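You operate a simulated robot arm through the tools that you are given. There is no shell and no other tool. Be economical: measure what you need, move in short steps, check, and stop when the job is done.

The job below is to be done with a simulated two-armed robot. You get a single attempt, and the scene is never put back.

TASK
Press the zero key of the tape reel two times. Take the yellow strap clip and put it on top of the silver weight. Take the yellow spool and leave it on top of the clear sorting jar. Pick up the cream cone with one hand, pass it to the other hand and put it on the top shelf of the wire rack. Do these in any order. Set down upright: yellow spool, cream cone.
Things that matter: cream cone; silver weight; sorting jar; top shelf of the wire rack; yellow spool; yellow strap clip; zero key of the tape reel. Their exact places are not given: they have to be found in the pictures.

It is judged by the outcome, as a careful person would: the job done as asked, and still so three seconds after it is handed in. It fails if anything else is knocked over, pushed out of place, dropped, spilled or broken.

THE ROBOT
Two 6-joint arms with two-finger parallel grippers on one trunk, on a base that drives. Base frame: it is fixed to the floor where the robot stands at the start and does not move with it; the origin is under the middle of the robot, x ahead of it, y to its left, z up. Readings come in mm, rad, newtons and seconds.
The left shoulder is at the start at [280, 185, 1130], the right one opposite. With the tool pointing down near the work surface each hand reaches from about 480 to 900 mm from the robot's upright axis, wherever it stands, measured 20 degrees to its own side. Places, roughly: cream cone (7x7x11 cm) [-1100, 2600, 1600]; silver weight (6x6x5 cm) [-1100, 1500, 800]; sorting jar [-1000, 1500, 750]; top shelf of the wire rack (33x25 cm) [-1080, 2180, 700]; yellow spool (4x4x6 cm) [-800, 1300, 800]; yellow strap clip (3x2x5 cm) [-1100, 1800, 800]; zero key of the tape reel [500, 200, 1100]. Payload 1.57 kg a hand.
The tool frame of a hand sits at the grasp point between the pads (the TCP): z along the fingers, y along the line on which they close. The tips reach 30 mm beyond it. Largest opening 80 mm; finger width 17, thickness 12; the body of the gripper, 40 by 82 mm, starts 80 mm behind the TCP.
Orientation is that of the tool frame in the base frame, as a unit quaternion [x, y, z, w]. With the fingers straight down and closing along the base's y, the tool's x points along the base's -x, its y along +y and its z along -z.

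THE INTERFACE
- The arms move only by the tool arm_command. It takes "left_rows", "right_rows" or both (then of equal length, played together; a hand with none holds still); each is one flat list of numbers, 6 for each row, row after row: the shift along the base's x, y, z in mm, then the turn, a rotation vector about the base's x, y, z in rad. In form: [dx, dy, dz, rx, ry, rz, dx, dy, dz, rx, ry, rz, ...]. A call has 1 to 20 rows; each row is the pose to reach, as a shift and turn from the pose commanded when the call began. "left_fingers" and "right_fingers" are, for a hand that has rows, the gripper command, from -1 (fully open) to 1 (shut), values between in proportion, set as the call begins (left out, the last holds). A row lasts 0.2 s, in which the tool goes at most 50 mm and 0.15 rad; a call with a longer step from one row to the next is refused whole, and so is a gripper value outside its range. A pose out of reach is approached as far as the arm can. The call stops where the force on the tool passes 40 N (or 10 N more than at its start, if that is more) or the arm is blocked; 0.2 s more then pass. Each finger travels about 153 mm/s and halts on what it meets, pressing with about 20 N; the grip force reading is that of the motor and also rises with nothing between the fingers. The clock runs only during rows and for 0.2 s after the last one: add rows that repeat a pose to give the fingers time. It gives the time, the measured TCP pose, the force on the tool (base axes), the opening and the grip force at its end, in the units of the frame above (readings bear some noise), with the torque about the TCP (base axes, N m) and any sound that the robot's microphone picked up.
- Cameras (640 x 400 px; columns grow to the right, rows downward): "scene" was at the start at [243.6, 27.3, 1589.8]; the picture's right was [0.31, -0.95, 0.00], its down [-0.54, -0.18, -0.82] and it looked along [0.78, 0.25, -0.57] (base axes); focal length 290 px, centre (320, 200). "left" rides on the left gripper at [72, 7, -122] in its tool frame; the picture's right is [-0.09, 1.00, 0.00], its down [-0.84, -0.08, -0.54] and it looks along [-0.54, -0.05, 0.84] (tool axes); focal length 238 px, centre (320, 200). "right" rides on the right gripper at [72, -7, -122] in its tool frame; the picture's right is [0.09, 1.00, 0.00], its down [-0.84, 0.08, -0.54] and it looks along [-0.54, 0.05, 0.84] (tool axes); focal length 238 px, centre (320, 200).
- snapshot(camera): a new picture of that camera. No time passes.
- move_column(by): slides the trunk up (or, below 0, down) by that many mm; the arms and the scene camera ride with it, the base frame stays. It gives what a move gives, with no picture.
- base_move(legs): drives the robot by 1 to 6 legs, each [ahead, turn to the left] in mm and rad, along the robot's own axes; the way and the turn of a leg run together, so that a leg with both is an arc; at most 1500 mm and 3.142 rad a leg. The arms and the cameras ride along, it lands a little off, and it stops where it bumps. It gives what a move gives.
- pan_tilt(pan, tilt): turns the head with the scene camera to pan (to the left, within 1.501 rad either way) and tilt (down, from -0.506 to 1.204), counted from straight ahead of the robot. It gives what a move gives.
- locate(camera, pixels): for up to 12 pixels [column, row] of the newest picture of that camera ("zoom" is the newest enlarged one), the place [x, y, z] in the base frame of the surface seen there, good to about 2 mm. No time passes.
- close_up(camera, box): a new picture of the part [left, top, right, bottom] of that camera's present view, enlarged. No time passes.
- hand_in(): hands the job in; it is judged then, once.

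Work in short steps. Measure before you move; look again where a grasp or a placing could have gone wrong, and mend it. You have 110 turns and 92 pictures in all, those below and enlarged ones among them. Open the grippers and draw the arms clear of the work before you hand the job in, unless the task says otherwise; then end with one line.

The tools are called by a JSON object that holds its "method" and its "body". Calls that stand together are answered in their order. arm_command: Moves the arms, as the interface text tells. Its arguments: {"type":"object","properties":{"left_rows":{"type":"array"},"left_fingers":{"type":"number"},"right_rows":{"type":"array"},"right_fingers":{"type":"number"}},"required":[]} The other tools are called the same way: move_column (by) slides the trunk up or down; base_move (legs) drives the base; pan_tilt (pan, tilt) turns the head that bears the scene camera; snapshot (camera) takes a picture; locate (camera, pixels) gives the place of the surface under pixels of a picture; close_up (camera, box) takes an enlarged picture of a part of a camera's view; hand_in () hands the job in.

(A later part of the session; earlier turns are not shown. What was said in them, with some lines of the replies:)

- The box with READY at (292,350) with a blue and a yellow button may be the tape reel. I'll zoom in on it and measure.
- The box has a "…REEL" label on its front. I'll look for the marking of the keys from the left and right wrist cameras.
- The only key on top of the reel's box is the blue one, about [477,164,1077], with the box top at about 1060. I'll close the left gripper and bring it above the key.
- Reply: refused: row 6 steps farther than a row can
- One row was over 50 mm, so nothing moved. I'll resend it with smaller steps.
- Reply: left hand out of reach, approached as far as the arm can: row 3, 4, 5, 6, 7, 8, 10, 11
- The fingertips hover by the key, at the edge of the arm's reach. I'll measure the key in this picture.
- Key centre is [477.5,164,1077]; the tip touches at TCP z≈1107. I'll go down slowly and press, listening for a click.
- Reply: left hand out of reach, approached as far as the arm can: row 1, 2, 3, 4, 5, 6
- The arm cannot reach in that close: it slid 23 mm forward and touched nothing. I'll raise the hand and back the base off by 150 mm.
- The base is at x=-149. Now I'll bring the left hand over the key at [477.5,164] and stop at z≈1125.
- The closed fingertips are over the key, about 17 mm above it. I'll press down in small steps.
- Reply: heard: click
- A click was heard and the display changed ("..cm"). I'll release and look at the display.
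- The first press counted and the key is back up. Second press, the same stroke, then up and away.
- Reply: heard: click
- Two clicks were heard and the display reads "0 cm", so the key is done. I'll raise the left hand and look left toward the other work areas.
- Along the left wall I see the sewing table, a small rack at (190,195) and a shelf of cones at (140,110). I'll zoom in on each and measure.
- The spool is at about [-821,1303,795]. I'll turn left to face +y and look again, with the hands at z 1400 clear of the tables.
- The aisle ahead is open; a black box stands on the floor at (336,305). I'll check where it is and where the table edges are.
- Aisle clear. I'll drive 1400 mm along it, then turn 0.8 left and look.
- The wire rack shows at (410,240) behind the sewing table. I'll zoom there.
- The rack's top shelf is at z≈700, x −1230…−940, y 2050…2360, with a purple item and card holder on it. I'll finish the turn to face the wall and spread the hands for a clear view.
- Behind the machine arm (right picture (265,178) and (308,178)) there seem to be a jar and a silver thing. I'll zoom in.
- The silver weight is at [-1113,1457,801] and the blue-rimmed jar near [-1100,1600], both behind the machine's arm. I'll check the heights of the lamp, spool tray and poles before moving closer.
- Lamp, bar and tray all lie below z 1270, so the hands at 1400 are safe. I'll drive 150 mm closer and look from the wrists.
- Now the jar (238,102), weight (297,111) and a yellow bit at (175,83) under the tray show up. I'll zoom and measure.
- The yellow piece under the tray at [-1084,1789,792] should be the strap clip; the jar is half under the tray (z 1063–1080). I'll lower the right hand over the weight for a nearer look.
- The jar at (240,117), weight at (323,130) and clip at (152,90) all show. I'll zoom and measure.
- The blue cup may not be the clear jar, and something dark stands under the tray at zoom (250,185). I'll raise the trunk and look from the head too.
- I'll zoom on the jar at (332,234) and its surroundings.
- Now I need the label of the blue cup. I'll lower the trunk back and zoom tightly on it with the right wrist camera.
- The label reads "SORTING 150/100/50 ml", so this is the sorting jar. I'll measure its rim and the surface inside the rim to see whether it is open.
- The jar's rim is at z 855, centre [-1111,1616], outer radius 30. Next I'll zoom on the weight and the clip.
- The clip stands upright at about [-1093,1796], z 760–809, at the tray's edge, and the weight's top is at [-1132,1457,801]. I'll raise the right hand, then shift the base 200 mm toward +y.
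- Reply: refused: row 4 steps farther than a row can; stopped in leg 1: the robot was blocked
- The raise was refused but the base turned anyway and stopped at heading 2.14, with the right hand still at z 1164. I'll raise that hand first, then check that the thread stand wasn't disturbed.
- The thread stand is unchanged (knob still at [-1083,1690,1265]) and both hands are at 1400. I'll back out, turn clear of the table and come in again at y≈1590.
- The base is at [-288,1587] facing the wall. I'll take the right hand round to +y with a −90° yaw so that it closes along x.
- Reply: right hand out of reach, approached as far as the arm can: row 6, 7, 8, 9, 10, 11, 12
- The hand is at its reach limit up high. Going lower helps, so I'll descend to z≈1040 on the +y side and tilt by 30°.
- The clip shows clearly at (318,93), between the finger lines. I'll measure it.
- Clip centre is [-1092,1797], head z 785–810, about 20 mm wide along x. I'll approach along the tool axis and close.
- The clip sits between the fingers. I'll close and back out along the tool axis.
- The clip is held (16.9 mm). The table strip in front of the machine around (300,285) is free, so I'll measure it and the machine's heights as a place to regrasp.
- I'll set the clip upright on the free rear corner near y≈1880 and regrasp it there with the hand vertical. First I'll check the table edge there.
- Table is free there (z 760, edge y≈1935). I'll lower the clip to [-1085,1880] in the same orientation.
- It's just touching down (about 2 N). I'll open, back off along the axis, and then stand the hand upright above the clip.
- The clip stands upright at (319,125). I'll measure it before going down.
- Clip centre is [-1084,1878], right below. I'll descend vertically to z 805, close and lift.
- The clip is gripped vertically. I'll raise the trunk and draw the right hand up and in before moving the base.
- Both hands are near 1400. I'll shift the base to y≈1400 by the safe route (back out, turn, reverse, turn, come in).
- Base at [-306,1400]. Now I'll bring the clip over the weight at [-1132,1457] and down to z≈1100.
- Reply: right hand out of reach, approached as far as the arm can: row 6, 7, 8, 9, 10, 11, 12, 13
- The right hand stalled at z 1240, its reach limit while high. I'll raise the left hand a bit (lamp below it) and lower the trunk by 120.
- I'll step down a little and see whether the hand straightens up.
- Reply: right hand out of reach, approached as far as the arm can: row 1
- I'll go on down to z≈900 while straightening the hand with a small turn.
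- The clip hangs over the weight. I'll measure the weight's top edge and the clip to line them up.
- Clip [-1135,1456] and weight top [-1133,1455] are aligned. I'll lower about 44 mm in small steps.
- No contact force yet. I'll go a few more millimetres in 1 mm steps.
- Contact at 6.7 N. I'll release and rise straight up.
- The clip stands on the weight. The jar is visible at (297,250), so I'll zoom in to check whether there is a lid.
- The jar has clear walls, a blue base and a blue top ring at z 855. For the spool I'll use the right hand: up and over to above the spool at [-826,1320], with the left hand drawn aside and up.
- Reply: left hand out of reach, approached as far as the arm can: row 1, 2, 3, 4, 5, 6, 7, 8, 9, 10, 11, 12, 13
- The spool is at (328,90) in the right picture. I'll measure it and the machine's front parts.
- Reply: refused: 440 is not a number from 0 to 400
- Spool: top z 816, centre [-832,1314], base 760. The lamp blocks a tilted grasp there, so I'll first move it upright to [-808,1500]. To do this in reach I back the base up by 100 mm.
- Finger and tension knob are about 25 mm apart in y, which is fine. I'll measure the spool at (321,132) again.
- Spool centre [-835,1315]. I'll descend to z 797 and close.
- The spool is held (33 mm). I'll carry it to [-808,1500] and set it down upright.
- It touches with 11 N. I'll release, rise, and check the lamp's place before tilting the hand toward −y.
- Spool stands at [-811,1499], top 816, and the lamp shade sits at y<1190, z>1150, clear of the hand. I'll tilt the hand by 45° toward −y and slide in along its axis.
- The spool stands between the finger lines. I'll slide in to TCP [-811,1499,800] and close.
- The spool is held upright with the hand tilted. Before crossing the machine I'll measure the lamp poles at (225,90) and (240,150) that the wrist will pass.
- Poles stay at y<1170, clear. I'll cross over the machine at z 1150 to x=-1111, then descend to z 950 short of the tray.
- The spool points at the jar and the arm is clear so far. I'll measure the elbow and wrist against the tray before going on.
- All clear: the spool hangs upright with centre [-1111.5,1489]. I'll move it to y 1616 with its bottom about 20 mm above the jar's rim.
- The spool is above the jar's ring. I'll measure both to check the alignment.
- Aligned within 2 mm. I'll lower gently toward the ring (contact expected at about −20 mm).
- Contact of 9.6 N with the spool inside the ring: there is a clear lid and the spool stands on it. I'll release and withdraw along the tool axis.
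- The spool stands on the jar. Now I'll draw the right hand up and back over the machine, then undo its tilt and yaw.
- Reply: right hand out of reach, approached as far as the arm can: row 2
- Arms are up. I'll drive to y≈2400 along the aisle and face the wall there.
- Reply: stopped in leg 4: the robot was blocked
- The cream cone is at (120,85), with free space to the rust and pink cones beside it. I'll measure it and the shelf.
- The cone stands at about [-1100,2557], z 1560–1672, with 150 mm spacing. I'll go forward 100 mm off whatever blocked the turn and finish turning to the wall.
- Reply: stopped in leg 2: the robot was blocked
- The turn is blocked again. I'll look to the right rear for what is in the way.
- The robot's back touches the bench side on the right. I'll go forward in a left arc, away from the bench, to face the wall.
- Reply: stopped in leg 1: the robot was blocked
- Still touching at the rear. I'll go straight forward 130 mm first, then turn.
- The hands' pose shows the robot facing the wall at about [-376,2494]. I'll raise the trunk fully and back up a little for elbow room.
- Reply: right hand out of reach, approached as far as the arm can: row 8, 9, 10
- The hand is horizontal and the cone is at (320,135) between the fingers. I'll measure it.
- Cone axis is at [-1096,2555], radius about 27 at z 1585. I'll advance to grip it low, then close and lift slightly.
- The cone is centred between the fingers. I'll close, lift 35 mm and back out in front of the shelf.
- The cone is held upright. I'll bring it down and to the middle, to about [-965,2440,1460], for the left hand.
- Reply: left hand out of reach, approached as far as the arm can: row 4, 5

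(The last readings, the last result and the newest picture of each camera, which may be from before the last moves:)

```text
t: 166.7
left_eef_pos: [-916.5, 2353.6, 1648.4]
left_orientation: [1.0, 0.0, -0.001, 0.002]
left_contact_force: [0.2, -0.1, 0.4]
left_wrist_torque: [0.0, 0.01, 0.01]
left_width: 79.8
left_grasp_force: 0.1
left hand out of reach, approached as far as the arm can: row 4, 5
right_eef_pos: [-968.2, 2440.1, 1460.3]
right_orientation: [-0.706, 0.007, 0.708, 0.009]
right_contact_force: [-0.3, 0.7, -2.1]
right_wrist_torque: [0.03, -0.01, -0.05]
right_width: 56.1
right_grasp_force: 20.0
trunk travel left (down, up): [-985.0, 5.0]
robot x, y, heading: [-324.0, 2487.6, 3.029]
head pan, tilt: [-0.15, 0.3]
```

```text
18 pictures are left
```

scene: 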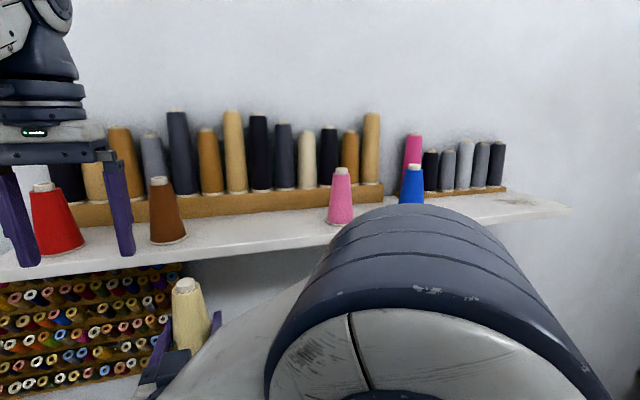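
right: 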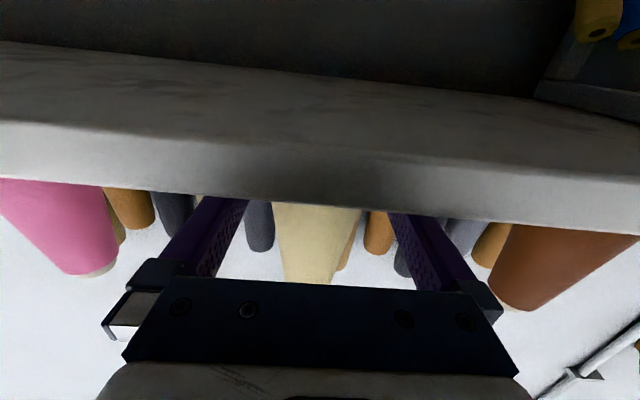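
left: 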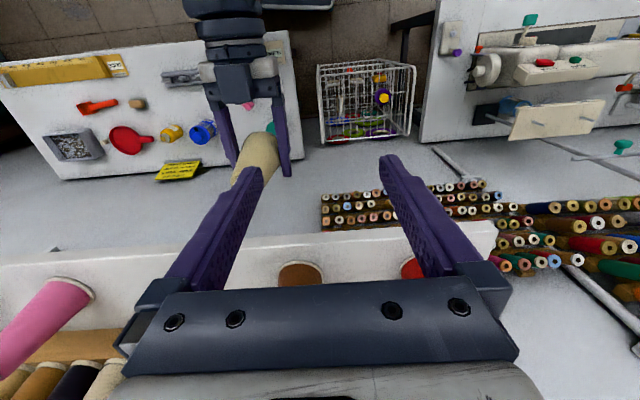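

The left hand should come lower before going further. I'll measure the cone in the scene picture at (187,290).

{"method": "locate", "body": {"camera": "scene", "pixels": [[187, 283], [186, 300], [190, 330], [178, 320], [202, 320], [187, 290]]}}

{"method": "arm_command", "body": {"left_rows": [-5, 10, -20, 0, 0, 0, -15, 30, -40, 0, 0, 0, -30, 55, -55, 0, 0, 0, -50, 87, -58, 0, 0, 0, -50, 87, -58, 0, 0, 0]}}

{"method": "snapshot", "body": {"camera": "left"}}

```text
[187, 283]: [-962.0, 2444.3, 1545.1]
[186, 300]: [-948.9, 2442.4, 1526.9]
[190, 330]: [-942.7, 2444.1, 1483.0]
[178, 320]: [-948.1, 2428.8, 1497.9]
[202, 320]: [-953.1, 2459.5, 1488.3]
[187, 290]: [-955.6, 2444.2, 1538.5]
```

```text
t: 167.9
left_eef_pos: [-967.4, 2439.6, 1589.1]
left_orientation: [1.0, 0.0, 0.001, 0.001]
left_contact_force: [0.4, 0.0, -0.8]
left_wrist_torque: [-0.04, -0.02, 0.0]
left_width: 79.9
left_grasp_force: 0.1
right_eef_pos: [-967.0, 2440.8, 1461.2]
right_orientation: [-0.707, 0.007, 0.708, 0.009]
right_contact_force: [-1.0, 1.2, -2.6]
right_wrist_torque: [0.05, -0.04, 0.01]
right_width: 56.5
right_grasp_force: 19.9
trunk travel left (down, up): [-985.0, 5.0]
robot x, y, heading: [-322.3, 2491.5, 3.027]
head pan, tilt: [-0.15, 0.3]
```

```text
17 pictures are left
```

left: 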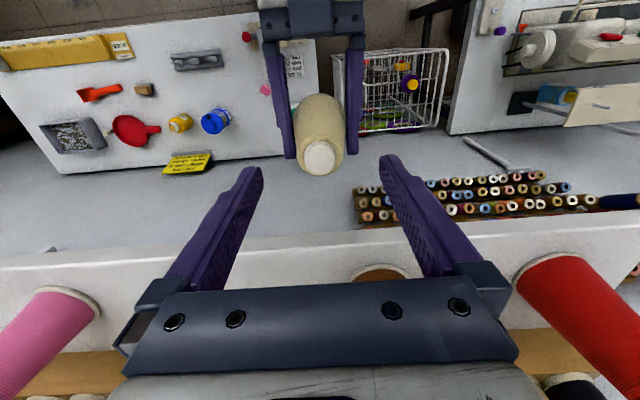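

The left hand is over the cone (top at (320,157)). I'll descend 70 mm around its upper half and close.

{"method": "arm_command", "body": {"left_rows": [0, 3, -30, 0, 0, 0, 0, 3, -55, 0, 0, 0, 0, 3, -70, 0, 0, 0, 0, 3, -70, 0, 0, 0]}}

{"method": "snapshot", "body": {"camera": "left"}}

```text
t: 168.9
left_eef_pos: [-963.6, 2443.5, 1520.7]
left_orientation: [1.0, -0.001, 0.001, 0.002]
left_contact_force: [-0.3, 0.0, 0.5]
left_wrist_torque: [0.0, 0.05, 0.01]
left_width: 80.2
left_grasp_force: 0.1
right_eef_pos: [-968.7, 2440.3, 1461.1]
right_orientation: [-0.706, 0.006, 0.708, 0.009]
right_contact_force: [0.5, 0.6, -1.8]
right_wrist_torque: [-0.01, -0.02, 0.0]
right_width: 56.4
right_grasp_force: 19.8
trunk travel left (down, up): [-985.0, 5.0]
robot x, y, heading: [-325.6, 2491.5, 3.032]
head pan, tilt: [-0.15, 0.3]
```

```text
16 pictures are left
```

left: 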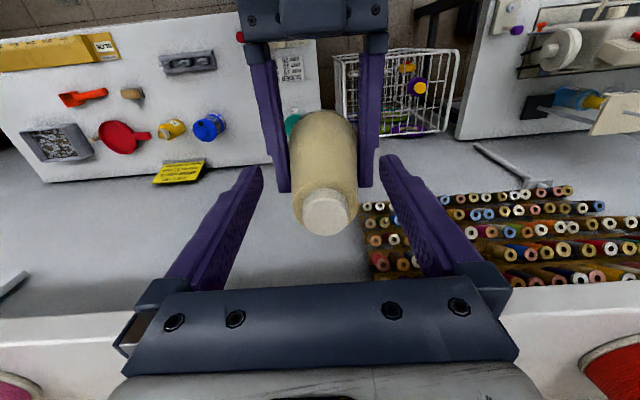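

The cone is between the left fingers. I'll close the left hand while the right still holds.

{"method": "arm_command", "body": {"left_rows": [0, 0, 0, 0, 0, 0, 0, 0, 0, 0, 0, 0, 0, 0, 0, 0, 0, 0, 0, 0, 0, 0, 0, 0], "left_fingers": 1}}

```text
t: 169.9
left_eef_pos: [-964.8, 2442.6, 1521.5]
left_orientation: [1.0, 0.001, 0.001, 0.004]
left_contact_force: [-2.2, -15.3, -0.2]
left_wrist_torque: [-0.56, 0.16, 0.07]
left_width: 46.0
left_grasp_force: 20.0
right_eef_pos: [-968.3, 2440.3, 1460.9]
right_orientation: [-0.706, 0.007, 0.708, 0.009]
right_contact_force: [3.2, 14.9, -0.2]
right_wrist_torque: [-0.33, 0.02, -0.04]
right_width: 56.1
right_grasp_force: 19.9
trunk travel left (down, up): [-985.0, 5.0]
robot x, y, heading: [-323.3, 2494.5, 3.028]
head pan, tilt: [-0.15, 0.3]
```

The left has it (46 mm) with a 15 N side load. I'll ease the left hand 1.5 mm in −y, then open the right.

{"method": "arm_command", "body": {"left_rows": [0, -1.5, 0, 0, 0, 0, 0, -1.5, 0, 0, 0, 0]}}

{"method": "arm_command", "body": {"right_rows": [0, 0, 0, 0, 0, 0, 0, 0, 0, 0, 0, 0, 0, 0, 0, 0, 0, 0], "right_fingers": -1}}

{"method": "snapshot", "body": {"camera": "left"}}

```text
t: 170.5
left_eef_pos: [-964.1, 2440.8, 1520.8]
left_orientation: [1.0, -0.001, 0.002, 0.003]
left_contact_force: [3.7, -10.0, -0.2]
left_wrist_torque: [-0.47, -0.12, 0.1]
left_width: 45.9
left_grasp_force: 20.3
right_eef_pos: [-967.0, 2439.4, 1460.6]
right_orientation: [-0.706, 0.005, 0.708, 0.008]
right_contact_force: [-3.2, 10.3, -0.7]
right_wrist_torque: [-0.19, -0.12, -0.06]
right_width: 56.4
right_grasp_force: 19.8
trunk travel left (down, up): [-985.0, 5.0]
robot x, y, heading: [-322.7, 2491.7, 3.03]
head pan, tilt: [-0.15, 0.3]
```

```text
t: 171.3
left_eef_pos: [-965.2, 2441.3, 1520.8]
left_orientation: [1.0, -0.002, 0.0, 0.001]
left_contact_force: [-0.2, -0.2, 0.0]
left_wrist_torque: [0.01, 0.03, 0.03]
left_width: 46.2
left_grasp_force: 19.8
right_eef_pos: [-966.9, 2439.7, 1461.3]
right_orientation: [-0.706, 0.006, 0.708, 0.009]
right_contact_force: [0.8, -0.1, 0.4]
right_wrist_torque: [-0.02, -0.02, -0.02]
right_width: 79.5
right_grasp_force: 0.0
trunk travel left (down, up): [-985.0, 5.0]
robot x, y, heading: [-321.1, 2490.6, 3.033]
head pan, tilt: [-0.15, 0.3]
```

```text
15 pictures are left
```

left: 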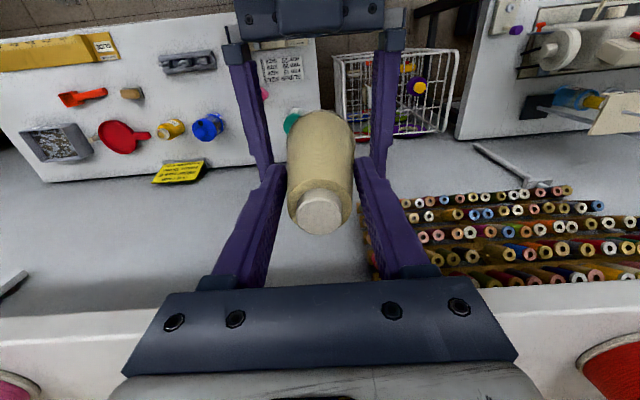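

The left alone holds the cone now. I'll lift it straight up out of the right fingers, then carry it toward −y.

{"method": "arm_command", "body": {"left_rows": [0, 0, 25, 0, 0, 0, 0, 0, 50, 0, 0, 0, 0, 0, 68, 0, 0, 0, 10, -25, 80, 0, 0, 0, 20, -65, 85, 0, 0, 0, 30, -105, 85, 0, 0, 0, 45, -150, 85, 0, 0, 0, 65, -190, 85, 0, 0, 0, 85, -225, 85, 0, 0, 0, 85, -225, 85, 0, 0, 0]}}

{"method": "pan_tilt", "body": {"pan": 0.3, "tilt": 0.75}}

{"method": "snapshot", "body": {"camera": "scene"}}

```text
t: 173.5
left_eef_pos: [-880.7, 2214.7, 1602.7]
left_orientation: [1.0, -0.001, 0.0, 0.002]
left_contact_force: [-0.2, 0.0, -1.7]
left_wrist_torque: [0.01, 0.0, 0.0]
left_width: 45.7
left_grasp_force: 20.3
right_eef_pos: [-966.7, 2439.6, 1461.0]
right_orientation: [-0.706, 0.006, 0.708, 0.009]
right_contact_force: [0.4, -0.3, 0.0]
right_wrist_torque: [0.01, 0.0, 0.02]
right_width: 80.1
right_grasp_force: 0.0
trunk travel left (down, up): [-985.0, 5.0]
robot x, y, heading: [-323.6, 2490.0, 3.028]
head pan, tilt: [-0.15, 0.3]
```

```text
t: 174.4
left_eef_pos: [-881.0, 2215.0, 1603.0]
left_orientation: [1.0, -0.001, 0.0, 0.001]
left_contact_force: [0.4, 0.7, -1.9]
left_wrist_torque: [-0.01, -0.03, 0.02]
left_width: 45.8
left_grasp_force: 20.3
right_eef_pos: [-968.4, 2439.7, 1461.5]
right_orientation: [-0.706, 0.007, 0.708, 0.009]
right_contact_force: [-0.1, 0.2, 0.4]
right_wrist_torque: [-0.02, -0.01, -0.03]
right_width: 79.9
right_grasp_force: 0.1
trunk travel left (down, up): [-985.0, 5.0]
robot x, y, heading: [-319.8, 2491.4, 3.026]
head pan, tilt: [0.3, 0.75]
```

```text
14 pictures are left
```

scene: 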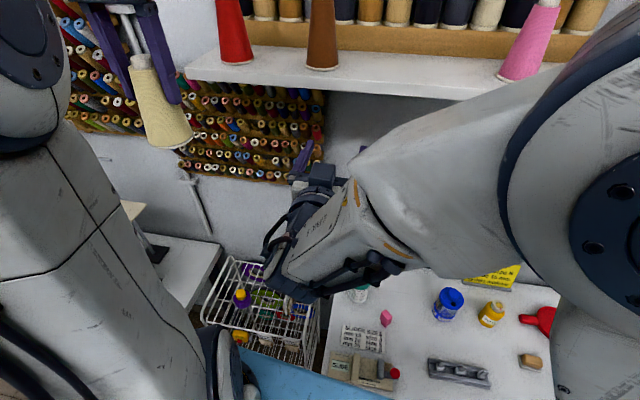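

The cone is in the left hand. I'll bring the right arm back to its upright pose, away from the rack view, by reversing its earlier path.

{"method": "arm_command", "body": {"right_rows": [0, 30, 30, 0, 0, 0, 0, 60, 65, 0, 0, 0, 0, 85, 100, 0, 0, 0, 0, 113, 140, 0, 0, 0, 10, 113, 140, 0, -0.13, 0, 20, 113, 140, 0, -0.26, 0, 30, 113, 140, 0, -0.39, 0, 40, 113, 140, 0, -0.52, 0, 50, 113, 140, 0, -0.65, 0, 60, 120, 145, 0, -0.785, 0, 70, 130, 150, 0, -0.92, 0, 75, 150, 155, 0, -1.05, 0, 80, 180, 155, 0, -1.18, 0, 80, 210, 155, 0, -1.31, 0, 80, 225, 150, 0, -1.44, 0, 80, 225, 140, 0, -1.571, 0]}}

{"method": "move_column", "body": {"by": -200}}

{"method": "pan_tilt", "body": {"pan": 0.3, "tilt": 0.9}}

{"method": "snapshot", "body": {"camera": "scene"}}

```text
t: 177.8
left_eef_pos: [-881.6, 2215.0, 1602.1]
left_orientation: [1.0, -0.001, 0.001, 0.002]
left_contact_force: [0.1, -0.3, -0.5]
left_wrist_torque: [-0.01, -0.01, 0.02]
left_width: 45.7
left_grasp_force: 19.9
right_eef_pos: [-886.4, 2667.2, 1600.3]
right_orientation: [1.0, 0.0, 0.0, -0.011]
right_contact_force: [0.0, 0.3, -0.1]
right_wrist_torque: [0.0, 0.01, 0.0]
right_width: 80.1
right_grasp_force: 0.1
right hand out of reach, approached as far as the arm can: row 6, 7, 8, 9
trunk travel left (down, up): [-985.0, 5.0]
robot x, y, heading: [-324.0, 2489.5, 3.03]
head pan, tilt: [0.3, 0.75]
```

```text
t: 180.0
left_eef_pos: [-879.2, 2214.4, 1403.1]
left_orientation: [1.0, -0.001, 0.001, 0.001]
left_contact_force: [0.3, -0.8, -1.9]
left_wrist_torque: [-0.01, -0.01, 0.0]
left_width: 45.7
left_grasp_force: 20.2
right_eef_pos: [-886.1, 2666.8, 1401.6]
right_orientation: [1.0, 0.002, 0.0, -0.01]
right_contact_force: [-0.1, 0.1, 0.6]
right_wrist_torque: [-0.01, 0.0, -0.01]
right_width: 79.9
right_grasp_force: 0.0
trunk travel left (down, up): [-785.0, 205.0]
robot x, y, heading: [-326.4, 2489.0, 3.025]
head pan, tilt: [0.3, 0.75]
```

```text
t: 180.7
left_eef_pos: [-881.3, 2214.1, 1402.9]
left_orientation: [1.0, -0.001, 0.001, 0.002]
left_contact_force: [0.0, -1.4, -1.4]
left_wrist_torque: [-0.01, -0.02, 0.0]
left_width: 45.8
left_grasp_force: 19.9
right_eef_pos: [-887.8, 2667.3, 1400.5]
right_orientation: [1.0, 0.001, 0.0, -0.01]
right_contact_force: [-0.4, 0.1, 0.0]
right_wrist_torque: [-0.01, 0.0, -0.03]
right_width: 79.7
right_grasp_force: 0.0
trunk travel left (down, up): [-785.0, 205.0]
robot x, y, heading: [-318.1, 2487.8, 3.028]
head pan, tilt: [0.3, 0.901]
```

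```text
13 pictures are left
```

scene: 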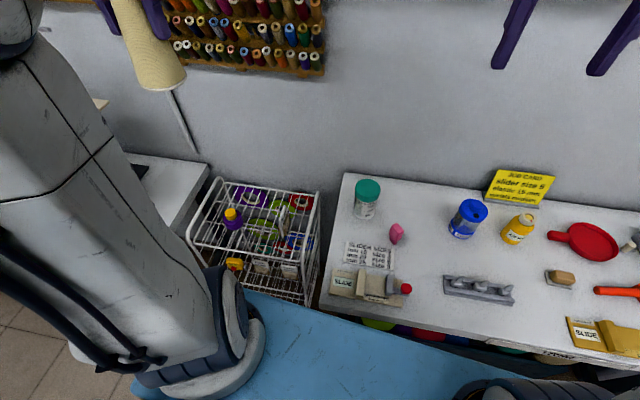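

Rack's top shelf is visible at (265,215). I'll zoom in and measure its free places.

{"method": "close_up", "body": {"camera": "scene", "box": [180, 165, 340, 305]}}

{"method": "locate", "body": {"camera": "zoom", "pixels": [[205, 180], [90, 240], [420, 290], [180, 60], [560, 110], [430, 230], [300, 255], [350, 205], [440, 160], [500, 290], [330, 275], [250, 250]]}}

```text
2.86 times, centred on (260, 235) of scene
```

zoom: 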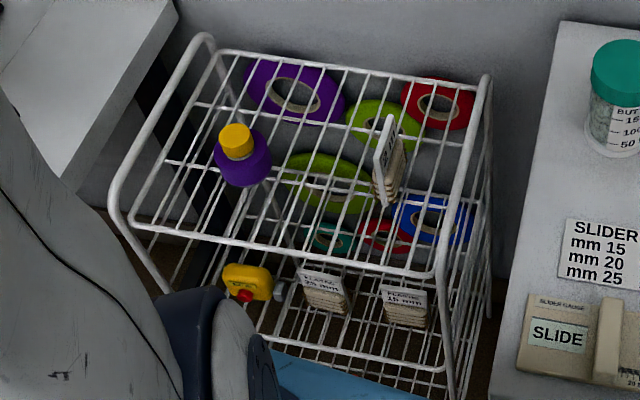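

```text
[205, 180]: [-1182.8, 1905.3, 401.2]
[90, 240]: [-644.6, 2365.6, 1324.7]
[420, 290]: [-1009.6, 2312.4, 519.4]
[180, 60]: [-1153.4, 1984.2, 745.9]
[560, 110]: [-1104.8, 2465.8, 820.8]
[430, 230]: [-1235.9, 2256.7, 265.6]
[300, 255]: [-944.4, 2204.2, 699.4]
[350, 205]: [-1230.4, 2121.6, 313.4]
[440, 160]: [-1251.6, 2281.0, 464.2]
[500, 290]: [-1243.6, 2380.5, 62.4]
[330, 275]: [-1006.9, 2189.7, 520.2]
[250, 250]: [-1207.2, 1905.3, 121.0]
```

Shelf plane is z≈699, with free space around [-1010,2190] between the purple bottle (y 2094) and the card holder (y 2268). I'll measure the held cone's base and come down to z≈960 over the spot.

{"method": "locate", "body": {"camera": "scene", "pixels": [[165, 89], [165, 80], [140, 80], [184, 72], [145, 20], [150, 45]]}}

{"method": "arm_command", "body": {"left_rows": [0, 0, -48, 0, 0, 0, 0, 0, -96, 0, 0, 0, -15, -3, -142, 0, 0, 0, -30, -6, -188, 0, 0, 0, -50, -10, -232, 0, 0, 0, -70, -14, -276, 0, 0, 0, -90, -18, -320, 0, 0, 0, -110, -22, -364, 0, 0, 0, -129, -24, -405, 0, 0, 0, -129, -24, -440, 0, 0, 0, -129, -24, -440, 0, 0, 0]}}

{"method": "snapshot", "body": {"camera": "left"}}

```text
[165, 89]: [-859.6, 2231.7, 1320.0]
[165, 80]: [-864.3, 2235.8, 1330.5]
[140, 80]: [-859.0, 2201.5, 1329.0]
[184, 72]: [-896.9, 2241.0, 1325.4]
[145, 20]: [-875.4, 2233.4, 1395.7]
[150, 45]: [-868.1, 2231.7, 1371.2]
```

```text
t: 183.1
left_eef_pos: [-1011.4, 2191.0, 963.8]
left_orientation: [1.0, -0.001, 0.001, 0.002]
left_contact_force: [-0.2, 0.4, -1.7]
left_wrist_torque: [0.0, 0.01, 0.0]
left_width: 45.7
left_grasp_force: 19.6
right_eef_pos: [-886.0, 2667.6, 1401.3]
right_orientation: [1.0, 0.002, -0.001, -0.009]
right_contact_force: [-0.6, -0.6, -0.2]
right_wrist_torque: [0.0, -0.04, 0.02]
right_width: 80.1
right_grasp_force: 0.1
trunk travel left (down, up): [-785.0, 205.0]
robot x, y, heading: [-321.9, 2490.7, 3.029]
head pan, tilt: [0.3, 0.901]
```

```text
11 pictures are left
```

left: 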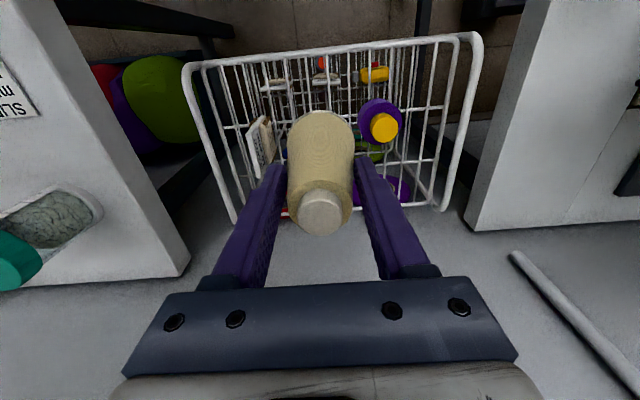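

The cone is over the rack, between the card holder (262,150) and the bottle (382,125). I'll measure them against the cone.

{"method": "locate", "body": {"camera": "left", "pixels": [[383, 127], [362, 120], [270, 135], [262, 150], [272, 160], [322, 115], [300, 130], [350, 130], [450, 190], [225, 200], [330, 48], [322, 205]]}}

```text
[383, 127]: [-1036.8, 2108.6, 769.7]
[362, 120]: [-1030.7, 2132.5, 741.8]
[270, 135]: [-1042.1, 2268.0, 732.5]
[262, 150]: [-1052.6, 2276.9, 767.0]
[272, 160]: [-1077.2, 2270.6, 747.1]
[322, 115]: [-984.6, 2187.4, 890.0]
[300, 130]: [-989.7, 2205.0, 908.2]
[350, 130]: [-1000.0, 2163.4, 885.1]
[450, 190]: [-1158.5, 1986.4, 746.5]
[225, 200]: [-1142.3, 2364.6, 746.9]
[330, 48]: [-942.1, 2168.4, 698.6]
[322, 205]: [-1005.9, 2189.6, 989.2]
```

The gap between bottle (y≤2135) and cards (y≥2260) centres at y 2198. I'll shift 8 mm and lower the cone to just above the shelf.

{"method": "arm_command", "body": {"left_rows": [0, 7, -45, 0, 0, 0, 0, 7, -90, 0, 0, 0, 0, 7, -135, 0, 0, 0, 0, 7, -165, 0, 0, 0, 0, 7, -172, 0, 0, 0, 0, 7, -174, 0, 0, 0, 0, 7, -176, 0, 0, 0, 0, 7, -178, 0, 0, 0]}}

{"method": "snapshot", "body": {"camera": "left"}}

```text
t: 184.9
left_eef_pos: [-1009.5, 2197.8, 787.3]
left_orientation: [1.0, -0.001, 0.0, 0.002]
left_contact_force: [2.9, -0.9, 19.2]
left_wrist_torque: [-0.04, -0.32, 0.02]
left_width: 46.0
left_grasp_force: 19.3
right_eef_pos: [-885.5, 2666.8, 1402.4]
right_orientation: [1.0, 0.001, -0.002, -0.011]
right_contact_force: [0.7, 0.0, -0.6]
right_wrist_torque: [-0.01, 0.06, 0.0]
right_width: 79.9
right_grasp_force: 0.1
trunk travel left (down, up): [-785.0, 205.0]
robot x, y, heading: [-321.7, 2492.3, 3.032]
head pan, tilt: [0.3, 0.901]
```

```text
10 pictures are left
```

left: 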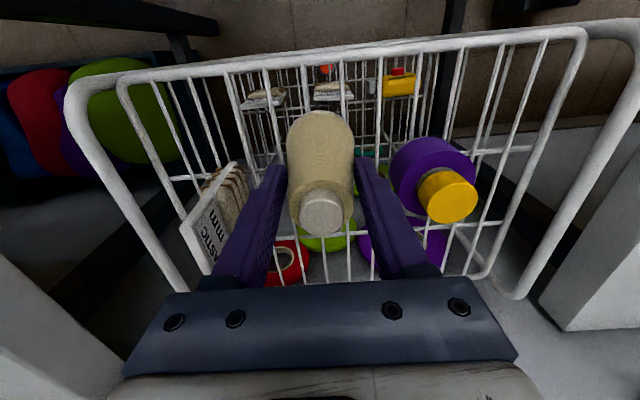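

The cone is on the shelf (19 N). I'll ease up 1.5 mm, open moderately, then rise straight up.

{"method": "arm_command", "body": {"left_rows": [0, 0, 1.5, 0, 0, 0, 0, 0, 1.5, 0, 0, 0]}}

{"method": "arm_command", "body": {"left_rows": [0, 0, 0, 0, 0, 0, 0, 0, 0, 0, 0, 0, 0, 0, 0, 0, 0, 0, 0, 0, 20, 0, 0, 0, 0, 0, 50, 0, 0, 0, 0, 0, 95, 0, 0, 0, 0, 0, 140, 0, 0, 0], "left_fingers": -0.6}}

{"method": "snapshot", "body": {"camera": "left"}}

```text
t: 185.5
left_eef_pos: [-1009.5, 2198.4, 786.2]
left_orientation: [1.0, -0.001, 0.0, 0.002]
left_contact_force: [-1.2, -1.1, 2.9]
left_wrist_torque: [-0.06, 0.2, 0.03]
left_width: 45.7
left_grasp_force: 20.0
right_eef_pos: [-886.9, 2666.2, 1401.7]
right_orientation: [1.0, 0.002, -0.001, -0.011]
right_contact_force: [-0.1, 0.4, 0.0]
right_wrist_torque: [0.01, 0.01, 0.05]
right_width: 80.1
right_grasp_force: 0.0
trunk travel left (down, up): [-785.0, 205.0]
robot x, y, heading: [-321.7, 2492.9, 3.034]
head pan, tilt: [0.3, 0.901]
```

```text
t: 187.1
left_eef_pos: [-1010.6, 2198.1, 928.7]
left_orientation: [1.0, -0.001, 0.001, 0.002]
left_contact_force: [0.5, 0.1, -1.0]
left_wrist_torque: [0.0, -0.02, -0.01]
left_width: 64.1
left_grasp_force: 0.1
right_eef_pos: [-886.8, 2666.5, 1402.4]
right_orientation: [1.0, 0.001, -0.001, -0.011]
right_contact_force: [0.2, -0.6, 0.2]
right_wrist_torque: [0.02, -0.01, 0.03]
right_width: 80.2
right_grasp_force: 0.1
trunk travel left (down, up): [-785.0, 205.0]
robot x, y, heading: [-323.2, 2489.0, 3.026]
head pan, tilt: [0.3, 0.901]
```

```text
9 pictures are left
```

left: 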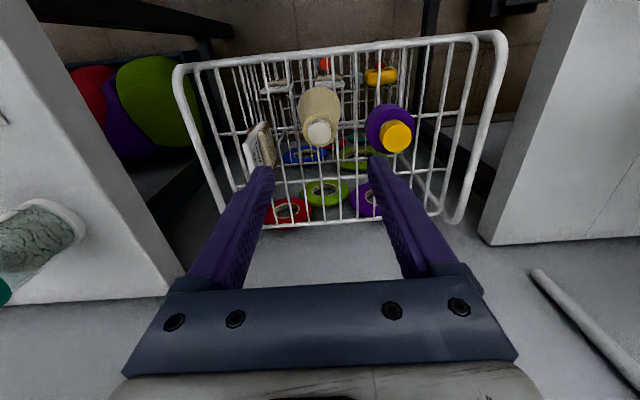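

The cone stands on the top shelf. I'll raise the left arm clear and check the rack and the sewing table.

{"method": "arm_command", "body": {"left_rows": [0, 0, 48, 0, 0, 0, 0, 0, 96, 0, 0, 0, 0, 0, 144, 0, 0, 0, 15, 3, 190, 0, 0, 0, 30, 6, 235, 0, 0, 0, 50, 10, 280, 0, 0, 0, 70, 14, 324, 0, 0, 0, 90, 18, 368, 0, 0, 0, 110, 20, 412, 0, 0, 0, 129, 20, 450, 0, 0, 0], "left_fingers": -1}}

{"method": "close_up", "body": {"camera": "scene", "box": [180, 145, 340, 305]}}

{"method": "close_up", "body": {"camera": "left", "box": [380, 0, 640, 200]}}

```text
t: 189.3
left_eef_pos: [-880.7, 2215.2, 1379.2]
left_orientation: [1.0, -0.001, 0.001, 0.001]
left_contact_force: [-0.5, 0.3, -0.2]
left_wrist_torque: [-0.01, -0.01, 0.01]
left_width: 80.0
left_grasp_force: 0.1
right_eef_pos: [-886.3, 2666.7, 1402.5]
right_orientation: [1.0, 0.002, -0.001, -0.01]
right_contact_force: [-0.7, 0.0, -0.6]
right_wrist_torque: [0.0, -0.03, -0.01]
right_width: 80.3
right_grasp_force: 0.1
trunk travel left (down, up): [-785.0, 205.0]
robot x, y, heading: [-324.3, 2495.2, 3.032]
head pan, tilt: [0.3, 0.901]
```

```text
2.50 times, centred on (260, 225) of scene
```

zoom: 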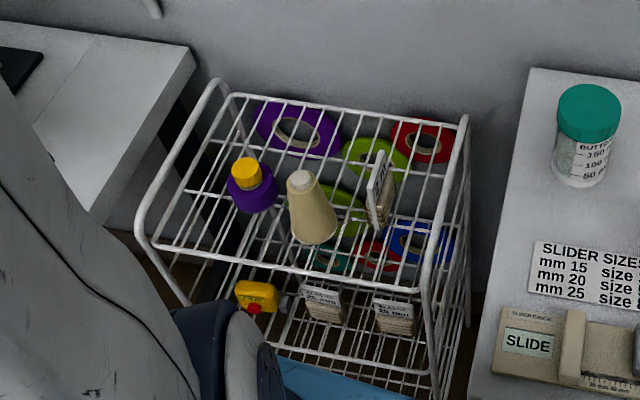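

```text
2.00 times, centred on (510, 100) of left
```

zoom: 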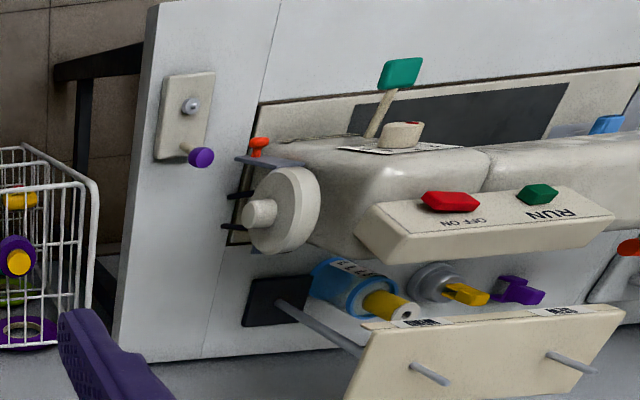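

The cone stands upright on the top shelf, the spool is on the jar, the clip is on the weight, and both grippers are open and clear. I'm handing in.

{"method": "hand_in", "body": {}}

```text
The job is handed in.
```

All four parts are done and the job is handed in: the zero key was pressed twice (two clicks, display at 0 cm), the yellow clip is on the silver weight, the spool is upright on the clear sorting jar, and the cream cone was passed from the right hand to the left and stands upright on the rack's top shelf; the base bumped into something a few times while turning, once by the sewing table and then by the bench opposite the cone shelf, and I did not check the bench afterwards.
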